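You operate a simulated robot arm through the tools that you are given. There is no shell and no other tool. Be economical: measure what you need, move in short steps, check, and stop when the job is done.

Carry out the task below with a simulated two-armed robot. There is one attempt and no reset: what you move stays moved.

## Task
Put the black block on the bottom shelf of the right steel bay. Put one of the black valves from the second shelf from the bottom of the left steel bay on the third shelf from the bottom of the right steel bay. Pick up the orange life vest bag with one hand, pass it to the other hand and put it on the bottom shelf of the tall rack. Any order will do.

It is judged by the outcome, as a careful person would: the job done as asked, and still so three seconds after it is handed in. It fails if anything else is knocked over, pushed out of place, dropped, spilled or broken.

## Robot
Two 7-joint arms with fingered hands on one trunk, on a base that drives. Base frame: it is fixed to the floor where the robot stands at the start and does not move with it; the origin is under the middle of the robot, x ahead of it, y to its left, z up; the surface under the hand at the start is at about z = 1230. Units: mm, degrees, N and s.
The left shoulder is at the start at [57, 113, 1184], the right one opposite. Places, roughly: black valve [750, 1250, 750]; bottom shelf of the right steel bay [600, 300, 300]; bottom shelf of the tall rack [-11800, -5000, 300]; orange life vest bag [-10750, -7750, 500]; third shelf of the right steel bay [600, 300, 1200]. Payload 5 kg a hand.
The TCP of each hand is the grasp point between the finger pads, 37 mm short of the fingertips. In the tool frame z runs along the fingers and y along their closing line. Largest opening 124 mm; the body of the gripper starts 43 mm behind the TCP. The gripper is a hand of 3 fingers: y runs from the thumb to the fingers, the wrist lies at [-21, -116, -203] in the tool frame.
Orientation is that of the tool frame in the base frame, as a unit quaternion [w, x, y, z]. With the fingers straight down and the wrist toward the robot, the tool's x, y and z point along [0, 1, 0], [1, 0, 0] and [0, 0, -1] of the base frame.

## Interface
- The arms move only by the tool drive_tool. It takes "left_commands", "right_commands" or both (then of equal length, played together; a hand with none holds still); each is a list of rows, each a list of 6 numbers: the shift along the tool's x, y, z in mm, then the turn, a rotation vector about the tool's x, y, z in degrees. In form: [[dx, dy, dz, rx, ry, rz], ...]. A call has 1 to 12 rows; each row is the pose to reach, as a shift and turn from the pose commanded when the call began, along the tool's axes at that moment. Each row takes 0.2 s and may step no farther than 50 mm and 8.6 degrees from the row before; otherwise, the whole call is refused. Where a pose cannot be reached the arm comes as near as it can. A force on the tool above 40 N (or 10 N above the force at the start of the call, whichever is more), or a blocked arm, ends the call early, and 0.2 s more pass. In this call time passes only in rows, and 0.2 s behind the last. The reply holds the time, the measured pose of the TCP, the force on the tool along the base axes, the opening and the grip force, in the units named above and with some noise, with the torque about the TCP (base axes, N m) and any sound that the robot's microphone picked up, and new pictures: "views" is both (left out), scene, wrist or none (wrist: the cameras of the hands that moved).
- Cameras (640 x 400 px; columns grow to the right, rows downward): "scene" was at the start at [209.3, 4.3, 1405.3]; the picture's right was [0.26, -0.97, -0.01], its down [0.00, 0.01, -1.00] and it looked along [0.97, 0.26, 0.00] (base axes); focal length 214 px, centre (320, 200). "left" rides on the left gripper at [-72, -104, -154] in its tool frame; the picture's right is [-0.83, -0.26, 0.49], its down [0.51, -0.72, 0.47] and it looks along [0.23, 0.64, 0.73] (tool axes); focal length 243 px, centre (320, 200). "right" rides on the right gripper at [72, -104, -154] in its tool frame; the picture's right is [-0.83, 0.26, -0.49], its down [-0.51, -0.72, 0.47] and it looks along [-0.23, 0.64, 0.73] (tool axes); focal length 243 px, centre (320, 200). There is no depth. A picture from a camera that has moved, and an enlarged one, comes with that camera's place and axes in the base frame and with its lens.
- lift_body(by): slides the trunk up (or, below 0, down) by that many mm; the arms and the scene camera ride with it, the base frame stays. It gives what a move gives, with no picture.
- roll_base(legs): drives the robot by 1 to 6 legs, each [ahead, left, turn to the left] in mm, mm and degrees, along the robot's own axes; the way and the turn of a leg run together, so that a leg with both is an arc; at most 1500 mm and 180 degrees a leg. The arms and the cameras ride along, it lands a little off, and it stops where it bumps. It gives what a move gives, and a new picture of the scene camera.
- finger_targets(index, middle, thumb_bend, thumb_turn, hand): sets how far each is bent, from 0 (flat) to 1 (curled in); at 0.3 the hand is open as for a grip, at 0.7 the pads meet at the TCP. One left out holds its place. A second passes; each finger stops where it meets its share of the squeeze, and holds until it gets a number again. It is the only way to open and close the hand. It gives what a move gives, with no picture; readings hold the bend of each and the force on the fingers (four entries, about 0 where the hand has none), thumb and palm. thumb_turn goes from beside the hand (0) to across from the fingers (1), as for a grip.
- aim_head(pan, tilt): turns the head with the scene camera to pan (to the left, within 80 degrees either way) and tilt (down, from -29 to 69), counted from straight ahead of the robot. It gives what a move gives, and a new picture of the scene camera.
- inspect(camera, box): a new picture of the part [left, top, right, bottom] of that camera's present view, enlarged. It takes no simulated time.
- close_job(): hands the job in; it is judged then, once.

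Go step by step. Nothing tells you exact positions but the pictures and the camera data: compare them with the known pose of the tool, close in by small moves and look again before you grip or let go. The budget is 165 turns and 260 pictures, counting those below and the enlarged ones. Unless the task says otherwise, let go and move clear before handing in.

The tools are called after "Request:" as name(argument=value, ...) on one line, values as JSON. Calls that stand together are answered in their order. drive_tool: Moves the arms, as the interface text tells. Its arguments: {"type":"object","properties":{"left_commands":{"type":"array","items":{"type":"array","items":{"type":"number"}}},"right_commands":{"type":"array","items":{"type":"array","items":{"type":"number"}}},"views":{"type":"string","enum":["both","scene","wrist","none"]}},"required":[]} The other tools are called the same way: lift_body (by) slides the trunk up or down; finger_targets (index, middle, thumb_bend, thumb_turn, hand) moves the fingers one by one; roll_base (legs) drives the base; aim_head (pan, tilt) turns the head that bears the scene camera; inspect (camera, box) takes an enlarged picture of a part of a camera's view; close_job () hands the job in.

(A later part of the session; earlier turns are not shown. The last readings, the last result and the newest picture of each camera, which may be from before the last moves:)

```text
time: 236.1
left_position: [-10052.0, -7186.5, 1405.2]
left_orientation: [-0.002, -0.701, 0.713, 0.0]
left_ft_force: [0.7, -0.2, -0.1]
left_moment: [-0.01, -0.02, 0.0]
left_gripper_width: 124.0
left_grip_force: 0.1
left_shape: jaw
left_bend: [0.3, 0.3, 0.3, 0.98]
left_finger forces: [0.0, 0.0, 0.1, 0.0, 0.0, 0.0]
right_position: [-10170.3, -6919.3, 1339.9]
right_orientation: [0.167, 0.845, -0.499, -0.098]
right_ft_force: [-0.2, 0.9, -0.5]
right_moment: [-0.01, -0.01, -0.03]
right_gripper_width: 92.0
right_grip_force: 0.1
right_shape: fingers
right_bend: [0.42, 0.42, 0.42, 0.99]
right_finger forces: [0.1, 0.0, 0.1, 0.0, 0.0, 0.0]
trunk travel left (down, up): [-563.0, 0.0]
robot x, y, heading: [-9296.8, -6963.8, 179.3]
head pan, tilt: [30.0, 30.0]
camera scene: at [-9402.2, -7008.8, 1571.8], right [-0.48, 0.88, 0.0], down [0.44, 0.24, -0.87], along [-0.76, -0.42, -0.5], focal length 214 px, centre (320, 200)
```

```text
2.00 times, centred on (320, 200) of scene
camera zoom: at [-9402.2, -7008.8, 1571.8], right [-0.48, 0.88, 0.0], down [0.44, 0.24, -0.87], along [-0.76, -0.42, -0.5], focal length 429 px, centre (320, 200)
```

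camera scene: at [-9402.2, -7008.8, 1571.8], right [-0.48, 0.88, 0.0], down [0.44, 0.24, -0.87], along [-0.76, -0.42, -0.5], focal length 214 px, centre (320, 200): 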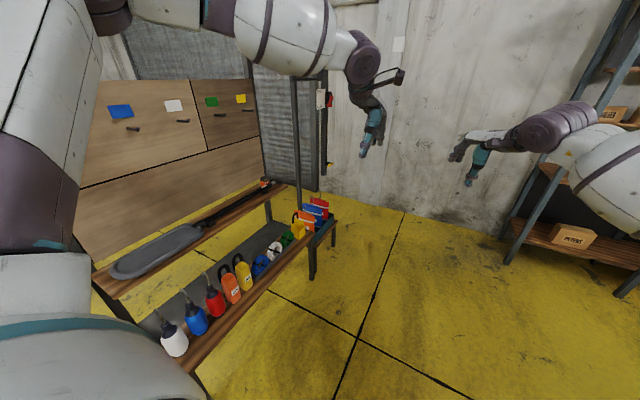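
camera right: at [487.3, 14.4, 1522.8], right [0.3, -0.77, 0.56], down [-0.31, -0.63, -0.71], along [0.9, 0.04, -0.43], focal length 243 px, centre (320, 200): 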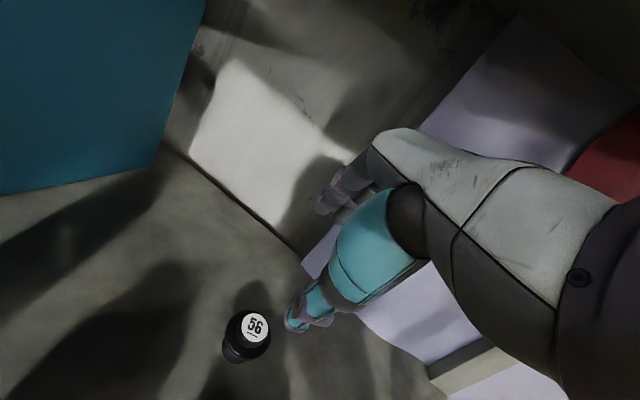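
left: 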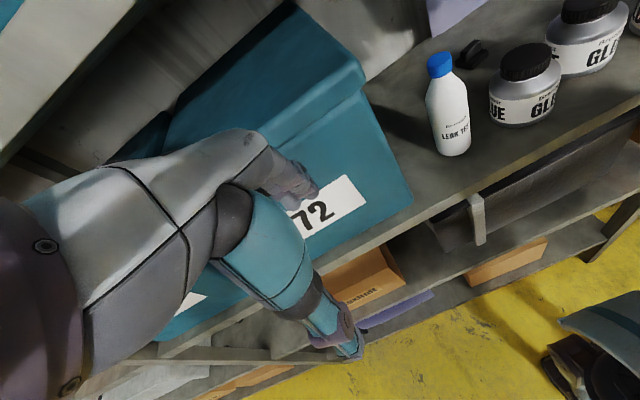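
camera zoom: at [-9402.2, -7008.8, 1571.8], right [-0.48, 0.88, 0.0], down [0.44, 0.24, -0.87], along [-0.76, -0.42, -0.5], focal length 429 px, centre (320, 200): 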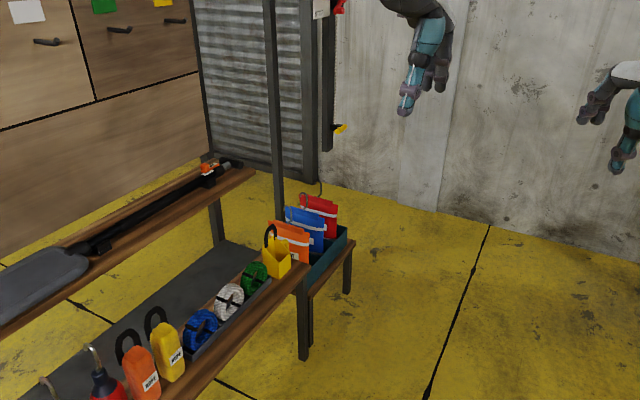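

The bags stand in a bin at the bench's far end, flat faces across x. I'll move up and turn to face them from the free side.

Request:
roll_base(legs=[[850, -60, 0], [0, 0, 50]])

Request:
aim_head(pan=0, tilt=35)

Request:
inspect(camera="scene", box=[200, 100, 440, 250])

```text
time: 242.8
left_position: [-10459.0, -7602.5, 1405.4]
left_orientation: [0.002, 0.935, -0.355, 0.002]
left_ft_force: [-0.5, 0.3, -0.2]
left_moment: [-0.01, 0.0, 0.03]
left_gripper_width: 123.9
left_grip_force: 0.0
left_shape: jaw
left_bend: [0.3, 0.3, 0.3, 0.98]
left_finger forces: [0.1, 0.0, 0.0, 0.0, 0.0, 0.1]
right_position: [-10740.6, -7519.4, 1339.2]
right_orientation: [0.193, 0.976, -0.1, -0.021]
right_ft_force: [0.4, -0.5, -0.1]
right_moment: [0.0, -0.03, 0.02]
right_gripper_width: 91.9
right_grip_force: 0.0
right_shape: fingers
right_bend: [0.42, 0.42, 0.42, 0.99]
right_finger forces: [0.1, 0.0, 0.0, 0.0, 0.0, 0.0]
trunk travel left (down, up): [-563.0, 0.0]
robot x, y, heading: [-10138.5, -6884.0, -131.7]
head pan, tilt: [30.0, 30.0]
camera scene: at [-10175.0, -6992.9, 1571.8], right [-0.98, 0.2, 0.0], down [0.1, 0.49, -0.87], along [-0.17, -0.85, -0.5], focal length 214 px, centre (320, 200)
```

scene: 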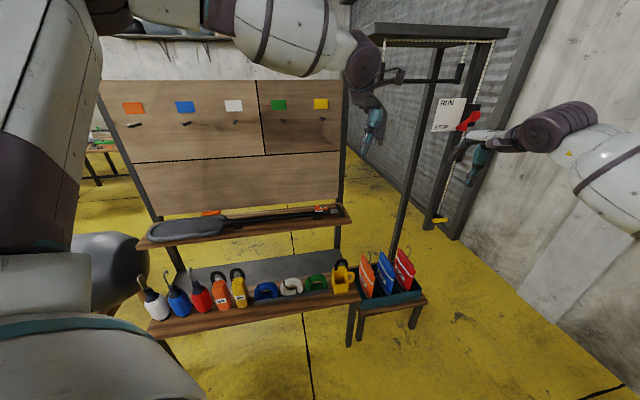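

```text
time: 243.8
left_position: [-10458.1, -7602.6, 1405.2]
left_orientation: [0.003, 0.935, -0.353, 0.002]
left_ft_force: [-0.6, -0.6, -0.1]
left_moment: [-0.01, 0.0, 0.01]
left_gripper_width: 123.8
left_grip_force: 0.0
left_shape: jaw
left_bend: [0.3, 0.3, 0.3, 0.98]
left_finger forces: [0.1, 0.1, 0.0, 0.0, 0.0, 0.0]
right_position: [-10739.3, -7519.3, 1340.4]
right_orientation: [0.193, 0.976, -0.1, -0.021]
right_ft_force: [-0.4, 0.7, 1.3]
right_moment: [0.04, 0.01, 0.03]
right_gripper_width: 92.3
right_grip_force: 0.1
right_shape: fingers
right_bend: [0.42, 0.42, 0.42, 0.99]
right_finger forces: [0.1, 0.1, 0.0, 0.0, 0.1, 0.1]
trunk travel left (down, up): [-563.0, 0.0]
robot x, y, heading: [-10138.7, -6884.9, -131.4]
head pan, tilt: [0.0, 35.0]
camera scene: at [-10214.2, -6970.7, 1564.0], right [-0.75, 0.66, 0.0], down [0.38, 0.43, -0.82], along [-0.54, -0.61, -0.57], focal length 214 px, centre (320, 200)
```

scene: 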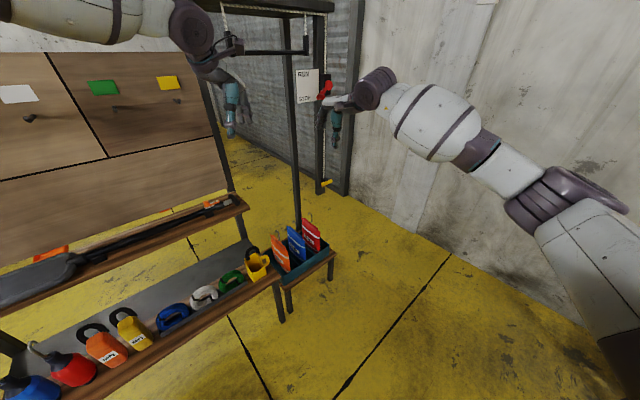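

```text
2.67 times, centred on (320, 175) of scene
camera zoom: at [-10214.2, -6970.7, 1564.0], right [-0.75, 0.66, 0.0], down [0.38, 0.43, -0.82], along [-0.54, -0.61, -0.57], focal length 572 px, centre (320, 267)
```

zoom: 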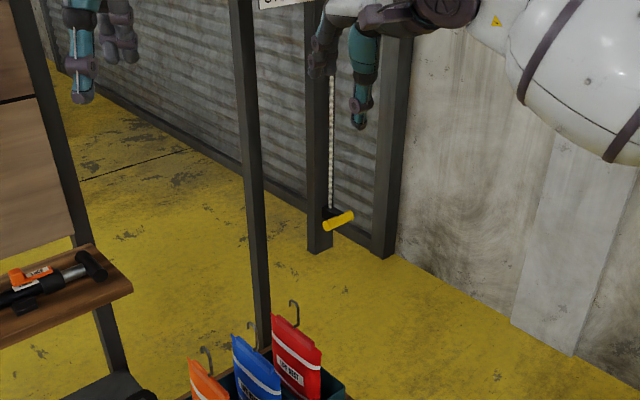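

Request:
inspect(camera="scene", box=[240, 200, 360, 320])

Request:
inspect(camera="right", box=[0, 0, 640, 400])

Request:
inspect(camera="left", box=[0, 0, 640, 400])

```text
3.33 times, centred on (300, 260) of scene
camera zoom: at [-10214.2, -6970.7, 1564.0], right [-0.75, 0.66, 0.0], down [0.38, 0.43, -0.82], along [-0.54, -0.61, -0.57], focal length 715 px, centre (387, 0)
```

zoom: 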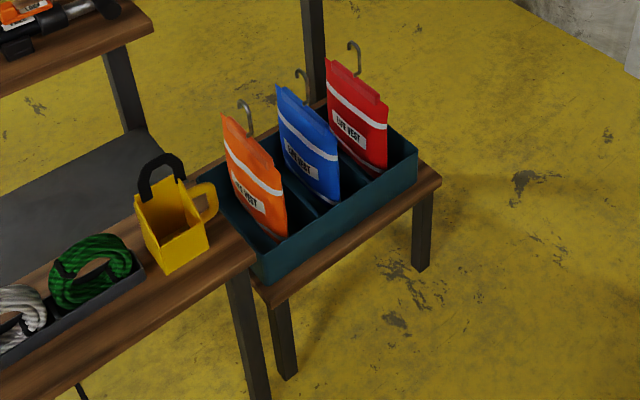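

```text
1.00 times, centred on (320, 200) of right (not enlarged: the box is as wide or as high as the picture)
camera zoom: at [-10636.5, -7383.5, 1442.4], right [-0.82, 0.11, 0.56], down [-0.4, 0.58, -0.71], along [-0.4, -0.81, -0.43], focal length 243 px, centre (320, 200)
```

zoom: 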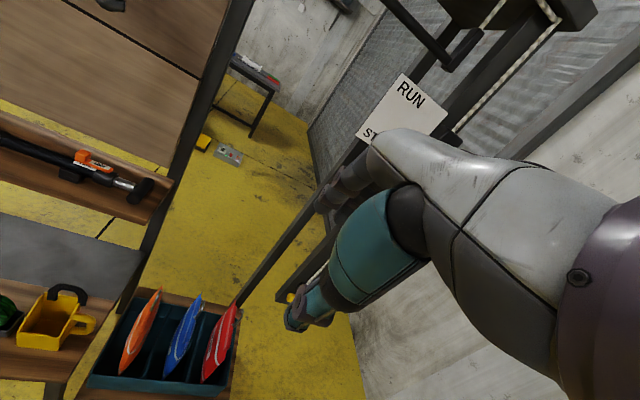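

```text
1.00 times, centred on (320, 200) of left (not enlarged: the box is as wide or as high as the picture)
camera zoom: at [-10444.5, -7475.8, 1559.8], right [-0.45, 0.74, -0.5], down [0.86, 0.2, -0.47], along [-0.25, -0.64, -0.73], focal length 243 px, centre (320, 200)
```

zoom: 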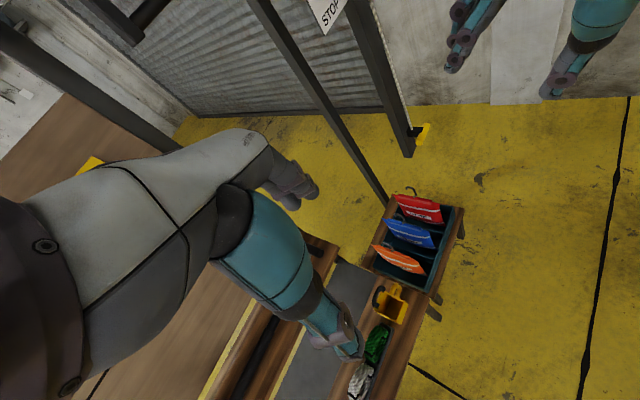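

The orange bag stands in its slot at about [-10630, y −7910…−7730], top z ≈ 640, with its hook at the centre. I'll lower the trunk, retract the right arm and orient the left hand to pinch the bag's near top corner across x.

Request:
lift_body(by=-330)

Request:
drive_tool(right_commands=[[-5, -42, -17, 0, 0, 0], [-10, -84, -35, 0, 0, 0], [-15, -126, -52, 0, 0, 0], [-21, -168, -69, 0, 0, 0], [-26, -210, -86, 0, 0, 0], [-31, -252, -104, 0, 0, 0], [-36, -294, -121, 0, 0, 0]], views="none")

Request:
drive_tool(left_commands=[[-4, -10, 39, -1.7, 3.7, 4.7], [-7, -20, 79, -3.4, 7.4, 9.3], [-11, -29, 118, -5.1, 11.2, 14], [-14, -39, 158, -6.8, 14.9, 18.6], [-18, -49, 197, -8.5, 18.6, 23.3], [-22, -59, 236, -10.1, 22.3, 27.9], [-25, -69, 276, -11.8, 26, 32.6], [-29, -78, 315, -13.5, 29.8, 37.2], [-32, -88, 355, -15.2, 33.5, 41.9], [-36, -98, 394, -16.9, 37.2, 46.5]], views="both")

```text
time: 247.0
left_position: [-10459.2, -7602.8, 1076.9]
left_orientation: [0.003, 0.935, -0.354, 0.0]
left_ft_force: [-0.2, -0.9, -0.4]
left_moment: [0.02, -0.02, 0.01]
left_gripper_width: 124.0
left_grip_force: 0.1
left_shape: jaw
left_bend: [0.3, 0.3, 0.3, 0.98]
left_finger forces: [0.1, 0.1, 0.0, 0.0, 0.0, 0.0]
right_position: [-10739.7, -7519.3, 1011.1]
right_orientation: [0.192, 0.976, -0.098, -0.02]
right_ft_force: [-0.1, 0.4, -0.3]
right_moment: [-0.01, 0.02, 0.01]
right_gripper_width: 92.1
right_grip_force: 0.0
right_shape: fingers
right_bend: [0.42, 0.42, 0.42, 0.99]
right_finger forces: [0.1, 0.0, 0.1, 0.0, 0.0, 0.0]
trunk travel left (down, up): [-233.0, 330.0]
robot x, y, heading: [-10136.8, -6886.6, -131.5]
head pan, tilt: [0.0, 35.0]
```

```text
time: 248.6
left_position: [-10457.7, -7600.9, 1078.2]
left_orientation: [0.003, 0.935, -0.354, 0.001]
left_ft_force: [0.7, 0.4, 0.5]
left_moment: [0.0, 0.01, 0.0]
left_gripper_width: 123.8
left_grip_force: 0.1
left_shape: jaw
left_bend: [0.3, 0.3, 0.3, 0.98]
left_finger forces: [0.0, 0.1, 0.0, 0.0, 0.1, 0.1]
right_position: [-10712.5, -7201.1, 1009.5]
right_orientation: [0.194, 0.976, -0.099, -0.02]
right_ft_force: [1.3, 0.0, -0.5]
right_moment: [0.0, 0.0, -0.03]
right_gripper_width: 92.1
right_grip_force: 0.0
right_shape: fingers
right_bend: [0.42, 0.42, 0.42, 0.99]
right_finger forces: [0.0, 0.1, 0.0, 0.0, 0.0, 0.1]
trunk travel left (down, up): [-233.0, 330.0]
robot x, y, heading: [-10138.9, -6881.6, -131.3]
head pan, tilt: [0.0, 35.0]
```

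```text
time: 250.8
left_position: [-10419.6, -7507.0, 680.9]
left_orientation: [0.243, 0.665, -0.664, 0.241]
left_ft_force: [0.2, 0.3, -0.4]
left_moment: [0.01, 0.0, 0.01]
left_gripper_width: 123.8
left_grip_force: 0.0
left_shape: jaw
left_bend: [0.3, 0.3, 0.3, 0.98]
left_finger forces: [0.0, 0.1, 0.1, 0.1, 0.0, 0.0]
right_position: [-10713.2, -7205.4, 1008.7]
right_orientation: [0.191, 0.976, -0.1, -0.019]
right_ft_force: [0.0, 0.4, 0.2]
right_moment: [0.01, -0.03, 0.0]
right_gripper_width: 92.0
right_grip_force: 0.2
right_shape: fingers
right_bend: [0.42, 0.42, 0.42, 0.99]
right_finger forces: [0.1, 0.1, 0.1, 0.0, 0.0, 0.0]
trunk travel left (down, up): [-233.0, 330.0]
robot x, y, heading: [-10136.8, -6880.7, -131.6]
head pan, tilt: [0.0, 35.0]
camera scene: at [-10322.6, -7093.8, 1199.4], right [-0.75, 0.66, 0.0], down [0.38, 0.43, -0.82], along [-0.54, -0.61, -0.57], focal length 214 px, centre (320, 200)
camera left: at [-10315.8, -7353.7, 751.5], right [0.26, 0.32, -0.91], down [0.72, -0.69, -0.04], along [-0.64, -0.65, -0.41], focal length 243 px, centre (320, 200)
```

scene: 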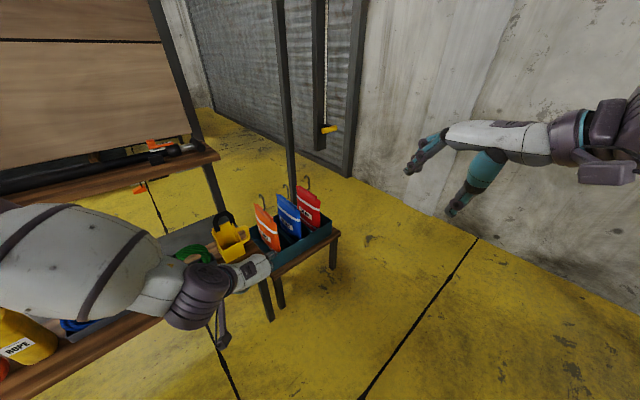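
left: 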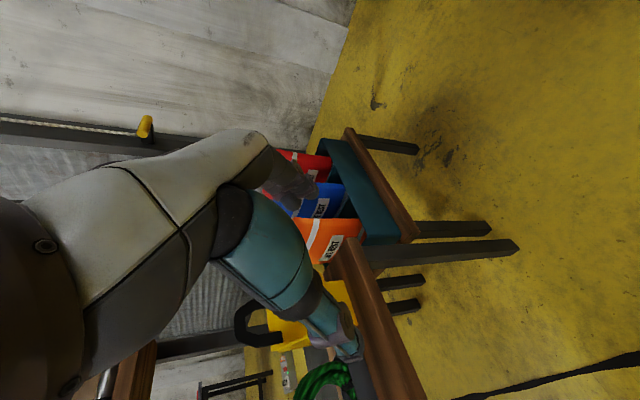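

The hand reached the planned pose. I drive so it hovers just in front of the orange bag, leaving 50 mm spare, and look.

Request:
roll_base(legs=[[251, -57, 0]])

Request:
inspect(camera="left", box=[160, 100, 480, 350])

Request:
inspect(camera="scene", box=[160, 180, 420, 340])

```text
time: 252.7
left_position: [-10635.4, -7659.0, 681.4]
left_orientation: [-0.243, -0.663, 0.665, -0.241]
left_ft_force: [0.0, -1.5, 0.2]
left_moment: [-0.02, 0.01, 0.0]
left_gripper_width: 123.8
left_grip_force: 0.0
left_shape: jaw
left_bend: [0.3, 0.3, 0.3, 0.97]
left_finger forces: [0.1, 0.0, 0.0, 0.1, 0.0, 0.0]
right_position: [-10927.4, -7352.4, 1009.1]
right_orientation: [0.192, 0.976, -0.102, -0.021]
right_ft_force: [0.1, -0.2, -0.1]
right_moment: [0.0, 0.04, 0.0]
right_gripper_width: 92.2
right_grip_force: 0.1
right_shape: fingers
right_bend: [0.42, 0.42, 0.42, 0.99]
right_finger forces: [0.0, 0.0, 0.0, 0.0, 0.1, 0.0]
trunk travel left (down, up): [-233.0, 330.0]
robot x, y, heading: [-10349.5, -7035.2, -131.9]
head pan, tilt: [0.0, 35.0]
camera scene: at [-10536.4, -7244.2, 1199.7], right [-0.75, 0.67, 0.0], down [0.38, 0.43, -0.82], along [-0.55, -0.61, -0.57], focal length 214 px, centre (320, 200)
```

scene: 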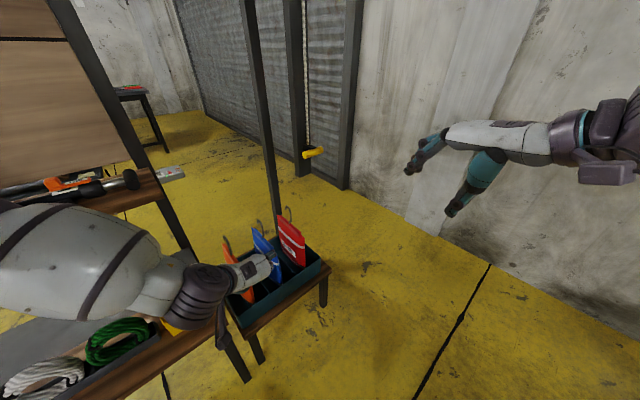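

```text
1.60 times, centred on (320, 225) of left
camera zoom: at [-10531.1, -7504.4, 752.4], right [0.26, 0.32, -0.91], down [0.72, -0.7, -0.04], along [-0.65, -0.64, -0.41], focal length 388 px, centre (320, 160)
```

zoom: 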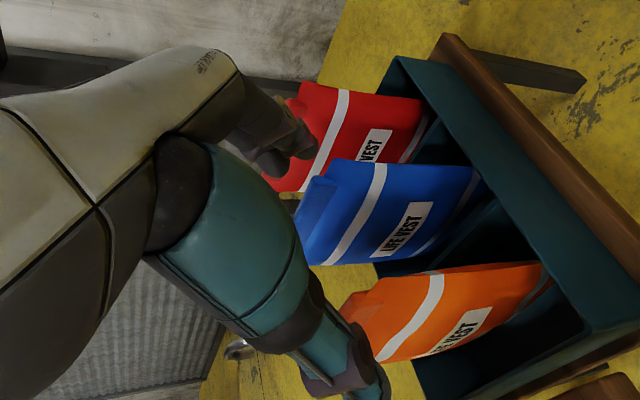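

```text
2.46 times, centred on (290, 260) of scene
camera zoom: at [-10536.4, -7244.2, 1199.7], right [-0.75, 0.67, 0.0], down [0.38, 0.43, -0.82], along [-0.55, -0.61, -0.57], focal length 528 px, centre (394, 52)
```

zoom: 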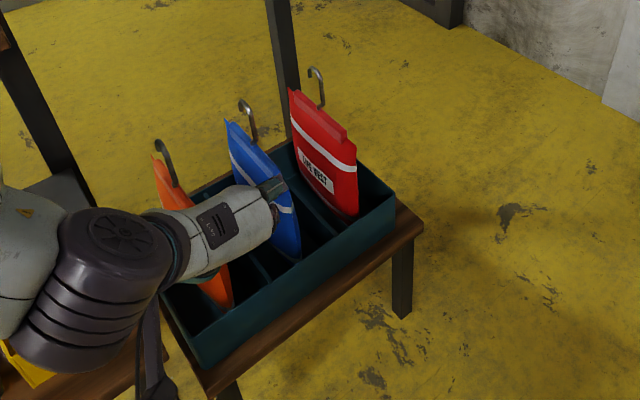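

The hand's pointing line meets the bag's near top corner. I narrow the opening to ~92 mm and advance along the pointing direction.

Request:
finger_targets(hand="left", index=0.42, middle=0.42, thumb_bend=0.42, thumb_turn=1)

Request:
drive_tool(left_commands=[[0, 2, 30, 0, 0, 0], [0, 3, 60, 0, 0, 0], [0, 5, 85, 0, 0, 0]], views="none")

Request:
inspect(camera="left", box=[160, 100, 480, 350])

Request:
inspect(camera="scene", box=[160, 200, 340, 340])

```text
time: 253.7
left_position: [-10635.3, -7656.4, 680.3]
left_orientation: [-0.243, -0.663, 0.666, -0.241]
left_ft_force: [-0.4, 0.2, 0.5]
left_moment: [-0.01, -0.01, 0.02]
left_gripper_width: 93.1
left_grip_force: 0.1
left_shape: fingers
left_bend: [0.42, 0.42, 0.42, 0.99]
left_finger forces: [0.0, 0.1, 0.0, 0.0, 0.0, 0.0]
right_position: [-10927.2, -7352.8, 1007.6]
right_orientation: [0.192, 0.976, -0.102, -0.021]
right_ft_force: [0.4, -0.2, -0.1]
right_moment: [-0.02, -0.04, -0.02]
right_gripper_width: 92.1
right_grip_force: 0.0
right_shape: fingers
right_bend: [0.42, 0.42, 0.42, 0.99]
right_finger forces: [0.0, 0.0, 0.0, 0.0, 0.0, 0.0]
trunk travel left (down, up): [-233.0, 330.0]
robot x, y, heading: [-10349.0, -7031.7, -132.1]
head pan, tilt: [0.0, 35.0]
```

```text
time: 254.5
left_position: [-10640.1, -7714.0, 612.9]
left_orientation: [-0.243, -0.662, 0.667, -0.241]
left_ft_force: [0.5, 0.0, -0.1]
left_moment: [-0.05, 0.0, -0.01]
left_gripper_width: 92.9
left_grip_force: 0.1
left_shape: fingers
left_bend: [0.42, 0.42, 0.42, 0.99]
left_finger forces: [0.0, 0.0, 0.0, 0.0, 0.1, 0.0]
right_position: [-10927.3, -7353.2, 1007.3]
right_orientation: [0.192, 0.976, -0.101, -0.021]
right_ft_force: [0.8, -0.2, -0.8]
right_moment: [0.06, -0.02, 0.01]
right_gripper_width: 92.1
right_grip_force: 0.0
right_shape: fingers
right_bend: [0.42, 0.42, 0.42, 0.99]
right_finger forces: [0.1, 0.0, 0.0, 0.1, 0.0, 0.0]
trunk travel left (down, up): [-233.0, 330.0]
robot x, y, heading: [-10350.8, -7033.1, -131.7]
head pan, tilt: [0.0, 35.0]
```

```text
1.60 times, centred on (320, 225) of left
camera zoom: at [-10536.5, -7559.7, 686.3], right [0.26, 0.32, -0.91], down [0.72, -0.7, -0.04], along [-0.65, -0.64, -0.41], focal length 388 px, centre (320, 160)
```

zoom: 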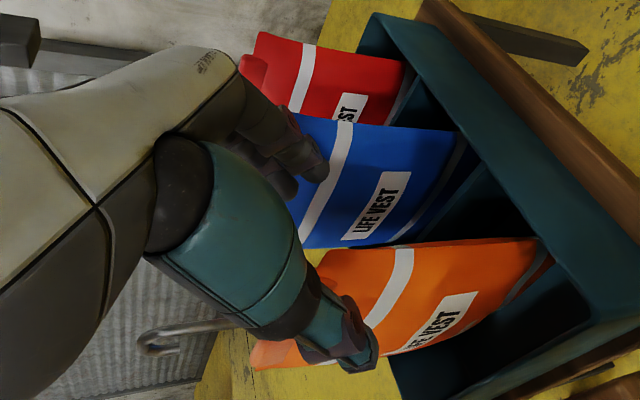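

```text
2.86 times, centred on (250, 270) of scene
camera zoom: at [-10536.2, -7244.7, 1199.6], right [-0.75, 0.67, 0.0], down [0.38, 0.43, -0.82], along [-0.55, -0.61, -0.57], focal length 613 px, centre (520, 0)
```

zoom: 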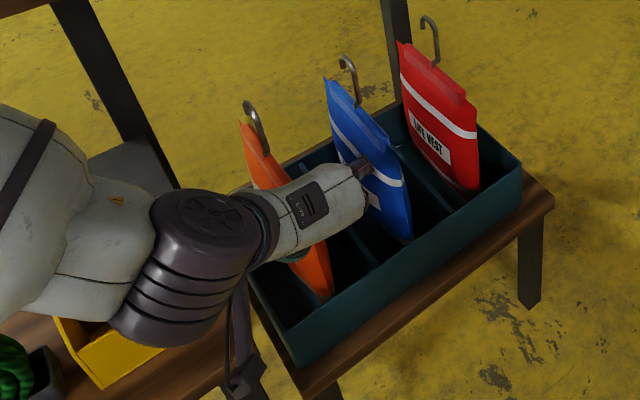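

Bag plane is at x ≈ −10629 and its top at z ≈ 603. Shift 8 mm and advance 62 mm more so the corner sits well between the pads.

Request:
drive_tool(left_commands=[[2, -8, 2, 0, 0, 0], [4, -8, 32, 0, 0, 0], [7, -8, 62, 0, 0, 0]], views="none")

Request:
inspect(camera="left", box=[160, 100, 480, 350])

Request:
inspect(camera="scene", box=[160, 200, 340, 340])

```text
time: 255.3
left_position: [-10633.4, -7758.0, 571.8]
left_orientation: [-0.243, -0.663, 0.666, -0.241]
left_ft_force: [1.0, -0.3, 0.1]
left_moment: [0.06, 0.01, 0.01]
left_gripper_width: 92.7
left_grip_force: 0.2
left_shape: fingers
left_bend: [0.42, 0.42, 0.42, 0.99]
left_finger forces: [0.1, 0.0, 0.0, 0.0, 0.1, 0.0]
right_position: [-10928.4, -7354.3, 1008.0]
right_orientation: [0.192, 0.976, -0.102, -0.021]
right_ft_force: [0.3, -0.5, 0.4]
right_moment: [-0.02, 0.01, 0.0]
right_gripper_width: 92.1
right_grip_force: 0.0
right_shape: fingers
right_bend: [0.42, 0.42, 0.42, 0.99]
right_finger forces: [0.0, 0.1, 0.0, 0.1, 0.0, 0.0]
trunk travel left (down, up): [-233.0, 330.0]
robot x, y, heading: [-10350.1, -7035.8, -131.7]
head pan, tilt: [0.0, 35.0]
```

```text
1.60 times, centred on (320, 225) of left
camera zoom: at [-10528.9, -7604.3, 643.2], right [0.26, 0.32, -0.91], down [0.72, -0.7, -0.04], along [-0.65, -0.64, -0.41], focal length 388 px, centre (320, 160)
```

zoom: 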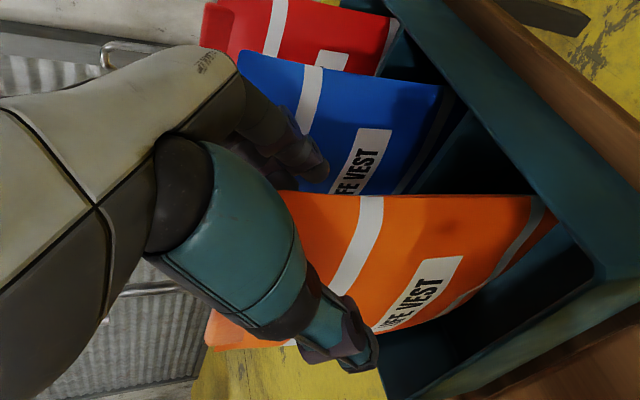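

```text
2.86 times, centred on (250, 270) of scene
camera zoom: at [-10536.3, -7244.6, 1199.6], right [-0.75, 0.67, 0.0], down [0.38, 0.43, -0.82], along [-0.55, -0.61, -0.57], focal length 613 px, centre (520, 0)
```

zoom: 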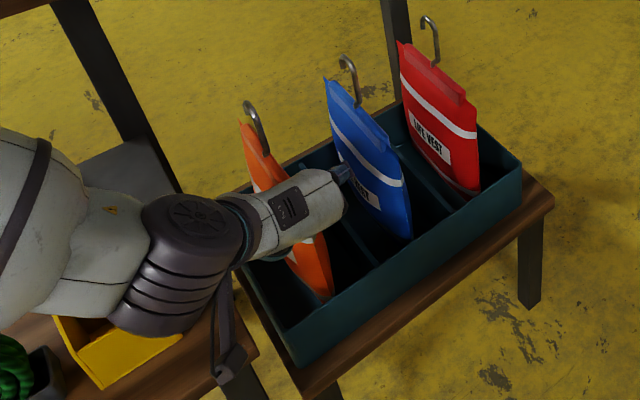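

The bag's corner is between thumb and fingers with no contact elsewhere. Close.

Request:
finger_targets(hand="left", index=0.75, middle=0.75, thumb_bend=0.75)

Request:
inspect(camera="left", box=[160, 100, 480, 350])

```text
time: 256.3
left_position: [-10633.4, -7756.8, 572.2]
left_orientation: [-0.243, -0.664, 0.666, -0.24]
left_ft_force: [-0.6, 0.5, 1.4]
left_moment: [-0.05, 0.02, -0.02]
left_gripper_width: 46.8
left_grip_force: 23.5
left_shape: fingers
left_bend: [0.6, 0.61, 0.58, 1.0]
left_finger forces: [11.7, 12.2, 0.0, 0.0, 23.5, 0.0]
right_position: [-10927.3, -7353.9, 1009.9]
right_orientation: [0.192, 0.976, -0.102, -0.021]
right_ft_force: [0.1, 0.0, 0.5]
right_moment: [0.04, -0.01, 0.04]
right_gripper_width: 92.0
right_grip_force: 0.0
right_shape: fingers
right_bend: [0.42, 0.42, 0.42, 0.99]
right_finger forces: [0.0, 0.1, 0.0, 0.0, 0.1, 0.0]
trunk travel left (down, up): [-233.0, 330.0]
robot x, y, heading: [-10348.9, -7035.8, -131.9]
head pan, tilt: [0.0, 35.0]
```

```text
1.60 times, centred on (320, 225) of left
camera zoom: at [-10528.9, -7603.7, 643.7], right [0.26, 0.32, -0.91], down [0.72, -0.7, -0.04], along [-0.65, -0.64, -0.41], focal length 388 px, centre (320, 160)
```

zoom: 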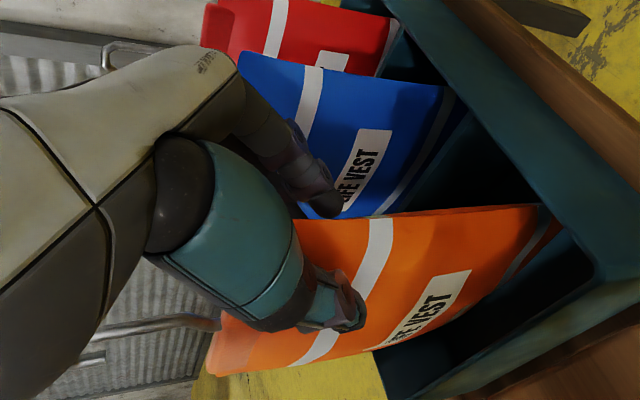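

Held firmly (23 N). Lift straight up with the trunk.

Request:
lift_body(by=60)

Request:
lift_body(by=200)

Request:
inspect(camera="scene", box=[0, 0, 640, 400])

Request:
inspect(camera="left", box=[0, 0, 640, 400])

```text
time: 257.3
left_position: [-10632.7, -7758.6, 630.0]
left_orientation: [-0.242, -0.663, 0.667, -0.24]
left_ft_force: [0.0, -0.1, -3.9]
left_moment: [0.31, 0.01, -0.02]
left_gripper_width: 47.1
left_grip_force: 22.4
left_shape: fingers
left_bend: [0.6, 0.62, 0.58, 1.0]
left_finger forces: [12.3, 10.3, 0.0, 0.1, 22.8, 0.0]
right_position: [-10927.7, -7353.6, 1066.9]
right_orientation: [0.191, 0.976, -0.102, -0.02]
right_ft_force: [-0.6, -0.5, -0.9]
right_moment: [0.02, 0.01, 0.01]
right_gripper_width: 91.9
right_grip_force: 0.0
right_shape: fingers
right_bend: [0.42, 0.42, 0.42, 0.99]
right_finger forces: [0.0, 0.0, 0.0, 0.0, 0.0, 0.0]
trunk travel left (down, up): [-293.0, 270.0]
robot x, y, heading: [-10350.0, -7035.9, -131.4]
head pan, tilt: [0.0, 35.0]
```

```text
time: 259.5
left_position: [-10633.2, -7757.9, 830.0]
left_orientation: [-0.242, -0.663, 0.666, -0.241]
left_ft_force: [-0.3, -0.2, -4.2]
left_moment: [0.3, 0.02, -0.03]
left_gripper_width: 47.1
left_grip_force: 22.2
left_shape: fingers
left_bend: [0.6, 0.62, 0.58, 1.0]
left_finger forces: [12.3, 9.9, 0.0, 0.0, 22.5, 0.0]
right_position: [-10927.5, -7352.5, 1267.2]
right_orientation: [0.191, 0.976, -0.102, -0.021]
right_ft_force: [0.5, -0.1, 0.9]
right_moment: [0.02, 0.01, -0.04]
right_gripper_width: 92.3
right_grip_force: 0.0
right_shape: fingers
right_bend: [0.42, 0.42, 0.42, 0.99]
right_finger forces: [0.0, 0.0, 0.0, 0.1, 0.1, 0.0]
trunk travel left (down, up): [-493.0, 70.0]
robot x, y, heading: [-10351.3, -7035.1, -131.7]
head pan, tilt: [0.0, 35.0]
```

```text
1.00 times, centred on (320, 200) of scene (not enlarged: the box is as wide or as high as the picture)
camera zoom: at [-10479.0, -7180.3, 1481.1], right [-0.75, 0.67, 0.0], down [0.38, 0.43, -0.82], along [-0.55, -0.61, -0.57], focal length 214 px, centre (320, 200)
```

zoom: 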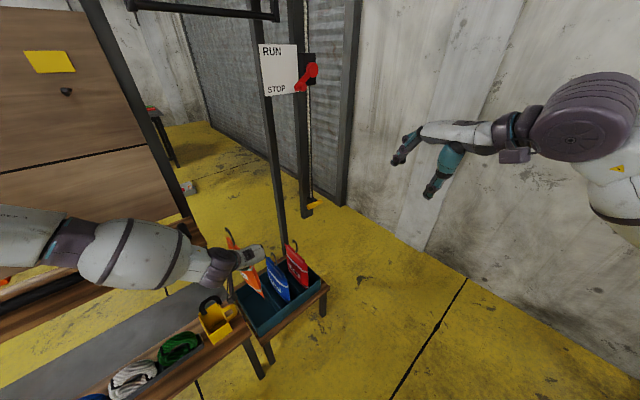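

```text
1.00 times, centred on (320, 200) of left (not enlarged: the box is as wide or as high as the picture)
camera zoom: at [-10528.6, -7604.4, 903.0], right [0.26, 0.32, -0.91], down [0.72, -0.7, -0.04], along [-0.64, -0.64, -0.41], focal length 243 px, centre (320, 200)
```

zoom: 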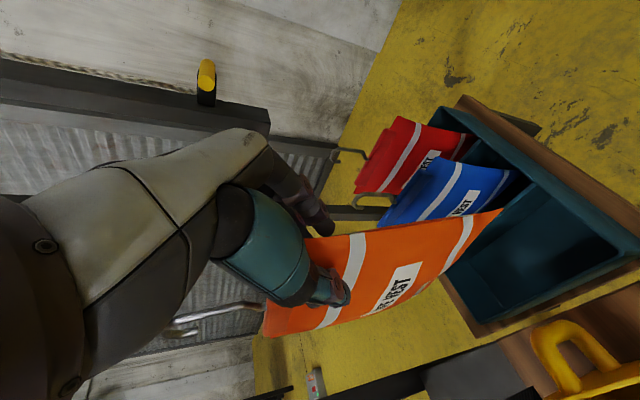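

The bag hangs steadily (about 4 N). Raise a little more and back away to open floor.

Request:
lift_body(by=65)

Request:
roll_base(legs=[[-550, 0, 0]])

Request:
aim_head(pan=0, tilt=30)

```text
time: 260.5
left_position: [-10635.1, -7761.7, 912.7]
left_orientation: [0.253, 0.663, -0.662, 0.241]
left_ft_force: [0.3, 0.8, -4.4]
left_moment: [0.36, 0.05, 0.01]
left_gripper_width: 46.8
left_grip_force: 22.3
left_shape: fingers
left_bend: [0.6, 0.62, 0.58, 1.0]
left_finger forces: [12.4, 9.8, 0.0, 0.0, 22.7, 0.1]
right_position: [-10927.6, -7353.9, 1331.9]
right_orientation: [0.191, 0.976, -0.102, -0.019]
right_ft_force: [0.1, 0.6, -0.3]
right_moment: [0.01, 0.02, -0.01]
right_gripper_width: 92.2
right_grip_force: 0.1
right_shape: fingers
right_bend: [0.42, 0.42, 0.42, 0.99]
right_finger forces: [0.0, 0.0, 0.1, 0.1, 0.0, 0.1]
trunk travel left (down, up): [-558.0, 5.0]
robot x, y, heading: [-10348.4, -7033.4, -131.8]
head pan, tilt: [0.0, 35.0]
```

```text
time: 263.7
left_position: [-10272.3, -7357.3, 913.1]
left_orientation: [0.254, 0.664, -0.66, 0.243]
left_ft_force: [-0.8, -0.4, -4.4]
left_moment: [0.28, 0.03, 0.0]
left_gripper_width: 47.0
left_grip_force: 22.5
left_shape: fingers
left_bend: [0.6, 0.62, 0.58, 1.0]
left_finger forces: [12.1, 10.4, 0.0, 0.0, 22.7, 0.0]
right_position: [-10564.7, -6950.2, 1331.3]
right_orientation: [0.192, 0.976, -0.098, -0.019]
right_ft_force: [0.4, 0.1, -0.6]
right_moment: [0.03, -0.02, 0.0]
right_gripper_width: 92.3
right_grip_force: 0.1
right_shape: fingers
right_bend: [0.42, 0.42, 0.42, 0.99]
right_finger forces: [0.0, 0.0, 0.0, 0.1, 0.0, 0.0]
trunk travel left (down, up): [-558.0, 5.0]
robot x, y, heading: [-9988.2, -6623.1, -131.6]
head pan, tilt: [0.0, 35.0]
camera scene: at [-10072.3, -6722.9, 1558.9], right [-0.75, 0.66, 0.0], down [0.38, 0.43, -0.82], along [-0.54, -0.61, -0.57], focal length 214 px, centre (320, 200)
```

scene: 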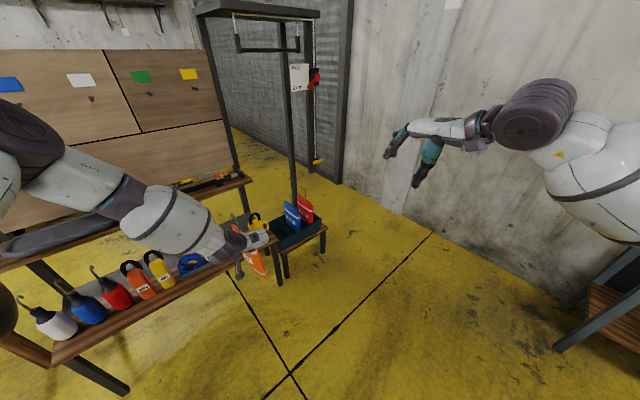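

```text
time: 264.3
left_position: [-10272.5, -7357.7, 914.6]
left_orientation: [0.254, 0.665, -0.66, 0.241]
left_ft_force: [-0.3, 0.8, -4.1]
left_moment: [0.31, 0.02, 0.01]
left_gripper_width: 47.0
left_grip_force: 22.5
left_shape: fingers
left_bend: [0.6, 0.62, 0.58, 1.0]
left_finger forces: [11.9, 10.3, 0.0, 0.0, 22.6, 0.0]
right_position: [-10564.8, -6949.6, 1333.1]
right_orientation: [0.192, 0.976, -0.098, -0.02]
right_ft_force: [-0.1, 0.4, 0.0]
right_moment: [-0.01, 0.0, -0.02]
right_gripper_width: 92.3
right_grip_force: 0.1
right_shape: fingers
right_bend: [0.42, 0.42, 0.42, 0.99]
right_finger forces: [0.1, 0.2, 0.1, 0.0, 0.1, 0.0]
trunk travel left (down, up): [-558.0, 5.0]
robot x, y, heading: [-9990.8, -6629.0, -131.5]
head pan, tilt: [0.0, 30.0]
camera scene: at [-10072.8, -6723.5, 1566.9], right [-0.75, 0.66, 0.0], down [0.33, 0.38, -0.87], along [-0.57, -0.65, -0.5], focal length 214 px, centre (320, 200)
```

scene: 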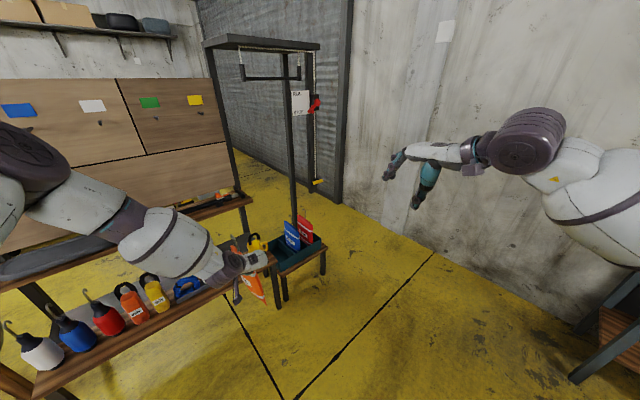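

Bag is clear. I turn to face the wall/rack in open floor before doing the hand-over.

Request:
roll_base(legs=[[0, 0, -48.5], [0, 150, 0]])

Request:
aim_head(pan=-30, tilt=20)

```text
time: 268.5
left_position: [-10717.2, -7055.6, 915.8]
left_orientation: [-0.331, -0.34, 0.873, -0.118]
left_ft_force: [0.1, 0.1, -3.7]
left_moment: [0.2, -0.23, 0.01]
left_gripper_width: 47.0
left_grip_force: 22.1
left_shape: fingers
left_bend: [0.6, 0.62, 0.58, 1.0]
left_finger forces: [12.0, 10.1, 0.0, 0.0, 22.4, 0.1]
right_position: [-10611.7, -6564.5, 1332.8]
right_orientation: [0.168, 0.852, -0.486, -0.097]
right_ft_force: [-0.3, 0.0, 0.0]
right_moment: [-0.05, 0.0, 0.02]
right_gripper_width: 92.1
right_grip_force: 0.0
right_shape: fingers
right_bend: [0.42, 0.42, 0.42, 0.99]
right_finger forces: [0.1, 0.0, 0.1, 0.0, 0.0, 0.0]
trunk travel left (down, up): [-558.0, 5.0]
robot x, y, heading: [-9989.1, -6775.4, -179.3]
head pan, tilt: [0.0, 30.0]
camera scene: at [-10113.5, -6777.6, 1567.0], right [-0.01, 1.0, 0.0], down [0.5, 0.01, -0.87], along [-0.87, -0.01, -0.5], focal length 214 px, centre (320, 200)
```

scene: 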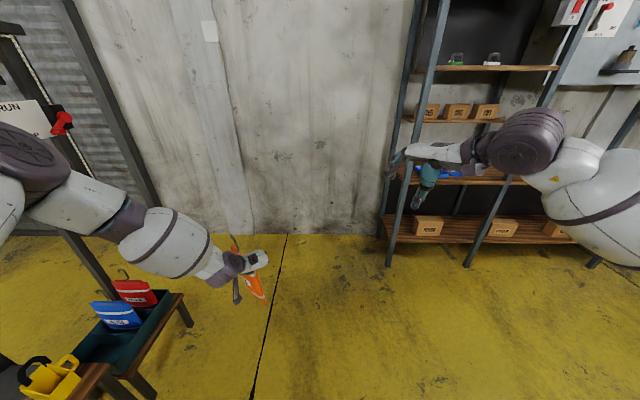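

```text
time: 269.4
left_position: [-10717.6, -7056.8, 914.9]
left_orientation: [-0.33, -0.339, 0.873, -0.118]
left_ft_force: [0.3, -0.3, -3.7]
left_moment: [0.21, -0.2, 0.0]
left_gripper_width: 47.0
left_grip_force: 22.3
left_shape: fingers
left_bend: [0.6, 0.62, 0.58, 1.0]
left_finger forces: [11.9, 10.1, 0.0, 0.0, 22.5, 0.0]
right_position: [-10612.1, -6566.6, 1332.7]
right_orientation: [0.168, 0.852, -0.486, -0.096]
right_ft_force: [-0.1, -0.1, 0.3]
right_moment: [0.0, -0.02, -0.01]
right_gripper_width: 91.6
right_grip_force: 0.1
right_shape: fingers
right_bend: [0.42, 0.42, 0.42, 0.99]
right_finger forces: [0.1, 0.1, 0.0, 0.0, 0.0, 0.0]
trunk travel left (down, up): [-558.0, 5.0]
robot x, y, heading: [-9990.7, -6777.1, -179.1]
head pan, tilt: [-30.0, 20.0]
camera scene: at [-10104.5, -6732.8, 1583.0], right [0.49, 0.87, 0.0], down [0.3, -0.17, -0.94], along [-0.82, 0.46, -0.34], focal length 214 px, centre (320, 200)
```

scene: 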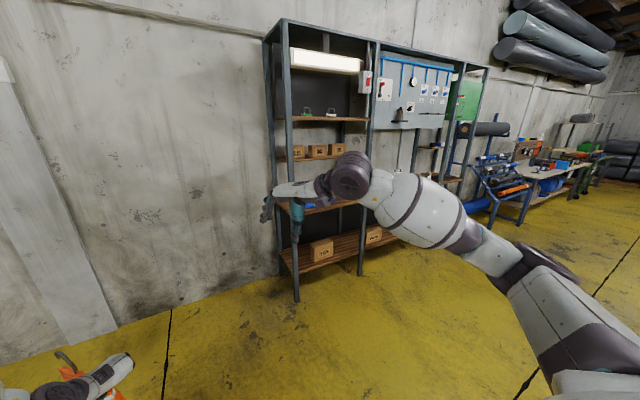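

The rack's bottom shelf has room between small boxes. First the hand-over: I bring the bag in front of the chest, rolling the left hand 45° so the bag points to the right.

Request:
drive_tool(left_commands=[[-2, 7, -25, -0.1, -6.7, -4.4], [-5, 13, -49, -0.1, -13.4, -8.8], [-7, 20, -74, -0.2, -20, -13.1], [-9, 27, -98, -0.3, -26.7, -17.5], [-12, 34, -123, -0.3, -33.4, -21.9], [-14, 40, -147, -0.4, -40.1, -26.2], [-16, 47, -172, -0.5, -46.8, -30.6], [-19, 54, -196, -0.5, -53.5, -35], [-21, 60, -221, -0.6, -60.1, -39.4], [-23, 67, -245, -0.7, -66.8, -43.7], [-26, 74, -270, -0.7, -73.5, -48.1], [-28, 81, -294, -0.8, -80.2, -52.5]], views="none")

Request:
aim_head(pan=0, tilt=30)

```text
time: 272.0
left_position: [-10610.1, -6856.7, 1121.4]
left_orientation: [-0.272, 0.653, -0.653, -0.272]
left_ft_force: [-0.5, 0.0, -3.3]
left_moment: [-0.39, 0.05, 0.03]
left_gripper_width: 46.8
left_grip_force: 23.6
left_shape: fingers
left_bend: [0.61, 0.62, 0.57, 1.0]
left_finger forces: [9.7, 14.0, 0.0, 0.0, 23.6, 0.0]
right_position: [-10611.2, -6565.4, 1333.2]
right_orientation: [0.168, 0.853, -0.486, -0.095]
right_ft_force: [-0.5, 0.0, 0.1]
right_moment: [-0.01, -0.01, 0.03]
right_gripper_width: 92.3
right_grip_force: 0.0
right_shape: fingers
right_bend: [0.42, 0.42, 0.42, 0.99]
right_finger forces: [0.0, 0.0, 0.0, 0.1, 0.0, 0.0]
trunk travel left (down, up): [-558.0, 5.0]
robot x, y, heading: [-9990.5, -6777.9, -179.3]
head pan, tilt: [-30.0, 20.0]
```

```text
time: 273.0
left_position: [-10610.4, -6856.3, 1121.9]
left_orientation: [-0.27, 0.653, -0.653, -0.272]
left_ft_force: [0.0, -0.2, -3.6]
left_moment: [-0.42, 0.06, -0.02]
left_gripper_width: 46.5
left_grip_force: 24.1
left_shape: fingers
left_bend: [0.61, 0.62, 0.57, 1.0]
left_finger forces: [9.8, 13.7, 0.1, 0.0, 23.5, 0.0]
right_position: [-10610.5, -6565.5, 1332.8]
right_orientation: [0.168, 0.853, -0.486, -0.096]
right_ft_force: [-0.5, -0.1, 0.3]
right_moment: [-0.01, -0.01, 0.0]
right_gripper_width: 92.1
right_grip_force: 0.1
right_shape: fingers
right_bend: [0.42, 0.42, 0.42, 0.99]
right_finger forces: [0.1, 0.1, 0.0, 0.0, 0.0, 0.0]
trunk travel left (down, up): [-558.0, 5.0]
robot x, y, heading: [-9985.8, -6778.2, -179.0]
head pan, tilt: [0.0, 30.0]
camera scene: at [-10113.6, -6779.0, 1567.0], right [-0.01, 1.0, 0.0], down [0.5, 0.01, -0.87], along [-0.87, -0.01, -0.5], focal length 214 px, centre (320, 200)
```

scene: 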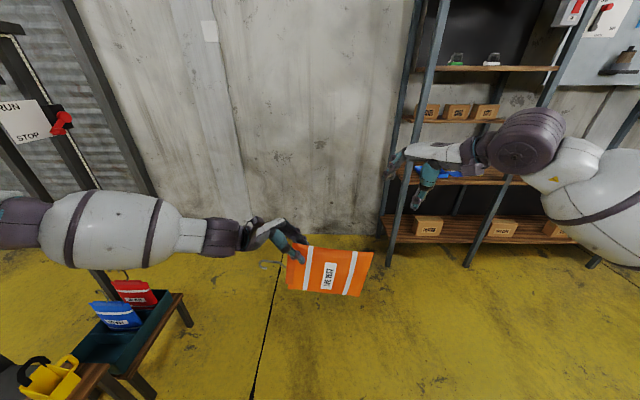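

The bag now faces me across the chest, its free corner near [-10610, -6630, 1097]. I bring the right hand to a mirrored pose just off that corner.

Request:
drive_tool(right_commands=[[1, -7, 20, 1.1, 4.7, 4.6], [2, -15, 41, 2.2, 9.4, 9.2], [3, -22, 61, 3.3, 14, 13.8], [4, -30, 82, 4.4, 18.7, 18.4], [5, -37, 103, 5.4, 23.4, 23.1], [6, -44, 123, 6.5, 28, 27.7], [7, -52, 144, 7.6, 32.7, 32.3], [8, -59, 164, 8.7, 37.4, 36.9]], views="both")

```text
time: 274.8
left_position: [-10610.5, -6856.4, 1121.0]
left_orientation: [-0.27, 0.654, -0.653, -0.272]
left_ft_force: [0.7, -0.5, -3.5]
left_moment: [-0.41, 0.05, 0.0]
left_gripper_width: 46.6
left_grip_force: 23.9
left_shape: fingers
left_bend: [0.61, 0.62, 0.57, 1.0]
left_finger forces: [9.6, 13.8, 0.0, 0.0, 23.5, 0.1]
right_position: [-10615.5, -6576.2, 1159.9]
right_orientation: [-0.271, -0.653, 0.654, -0.271]
right_ft_force: [-0.6, 0.1, -0.3]
right_moment: [0.02, 0.02, -0.01]
right_gripper_width: 91.9
right_grip_force: 0.1
right_shape: fingers
right_bend: [0.42, 0.42, 0.42, 0.99]
right_finger forces: [0.0, 0.0, 0.0, 0.1, 0.0, 0.0]
trunk travel left (down, up): [-558.0, 5.0]
robot x, y, heading: [-9991.1, -6774.7, -179.3]
head pan, tilt: [0.0, 30.0]
camera scene: at [-10113.8, -6778.5, 1566.9], right [-0.01, 1.0, 0.0], down [0.5, 0.01, -0.87], along [-0.87, -0.01, -0.5], focal length 214 px, centre (320, 200)
camera right: at [-10509.7, -6519.3, 1319.7], right [-0.26, 0.94, -0.24], down [0.72, 0.02, -0.69], along [-0.64, -0.35, -0.68], focal length 243 px, centre (320, 200)
```

scene: 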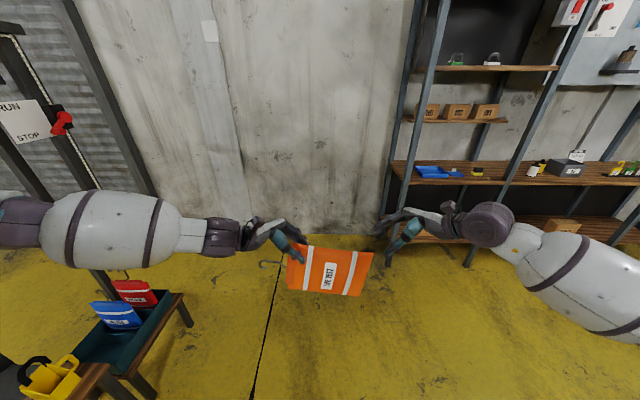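
right: 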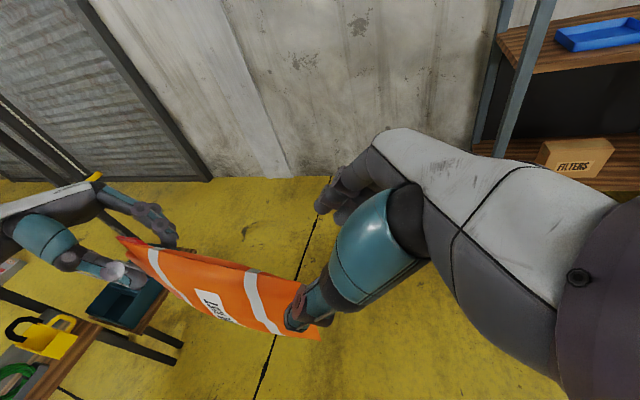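

Symmetric and clear. Shift 10 mm toward the bag's plane and advance over the corner.

Request:
drive_tool(right_commands=[[0, -5, 5, 0, 0, 0], [0, -10, 40, 0, 0, 0], [0, -10, 80, 0, 0, 0]], views="wrist")

Request:
inspect(camera="scene", box=[240, 180, 460, 320])

```text
time: 275.6
left_position: [-10611.2, -6857.3, 1121.3]
left_orientation: [-0.271, 0.653, -0.653, -0.271]
left_ft_force: [-0.4, 0.1, -4.2]
left_moment: [-0.4, 0.0, 0.0]
left_gripper_width: 46.7
left_grip_force: 23.2
left_shape: fingers
left_bend: [0.61, 0.62, 0.57, 1.0]
left_finger forces: [9.6, 13.9, 0.0, 0.0, 23.5, 0.1]
right_position: [-10607.0, -6634.6, 1102.7]
right_orientation: [-0.269, -0.653, 0.653, -0.271]
right_ft_force: [1.0, 0.3, -0.4]
right_moment: [0.01, 0.02, -0.02]
right_gripper_width: 92.2
right_grip_force: 0.1
right_shape: fingers
right_bend: [0.42, 0.42, 0.42, 0.99]
right_finger forces: [0.0, 0.0, 0.0, 0.0, 0.0, 0.1]
trunk travel left (down, up): [-558.0, 5.0]
robot x, y, heading: [-9985.0, -6778.9, -179.3]
head pan, tilt: [0.0, 30.0]
camera right: at [-10502.4, -6577.8, 1263.0], right [-0.26, 0.94, -0.24], down [0.72, 0.03, -0.69], along [-0.64, -0.35, -0.68], focal length 243 px, centre (320, 200)
```

right: 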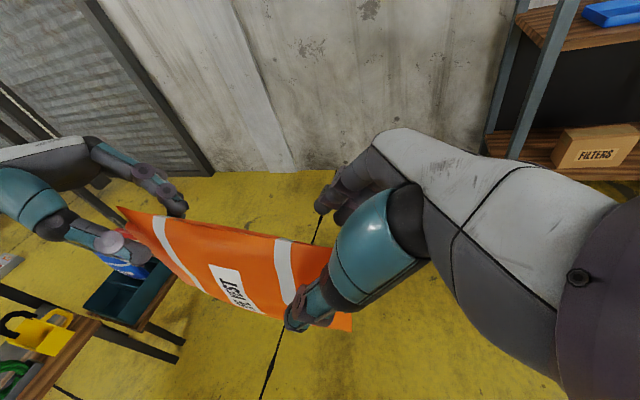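

```text
2.86 times, centred on (350, 250) of scene
camera zoom: at [-10115.1, -6780.2, 1566.7], right [-0.01, 1.0, 0.0], down [0.5, 0.01, -0.87], along [-0.87, -0.01, -0.5], focal length 613 px, centre (234, 57)
```

zoom: 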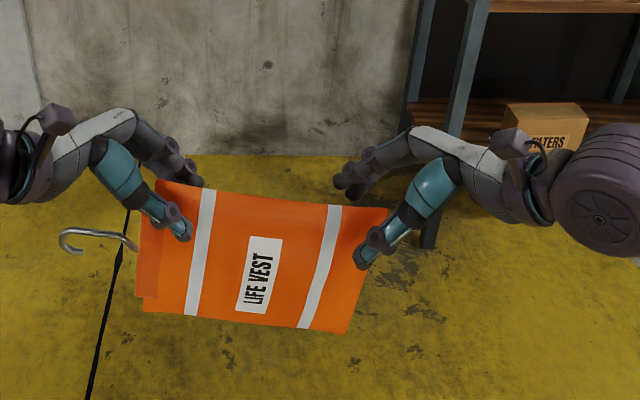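

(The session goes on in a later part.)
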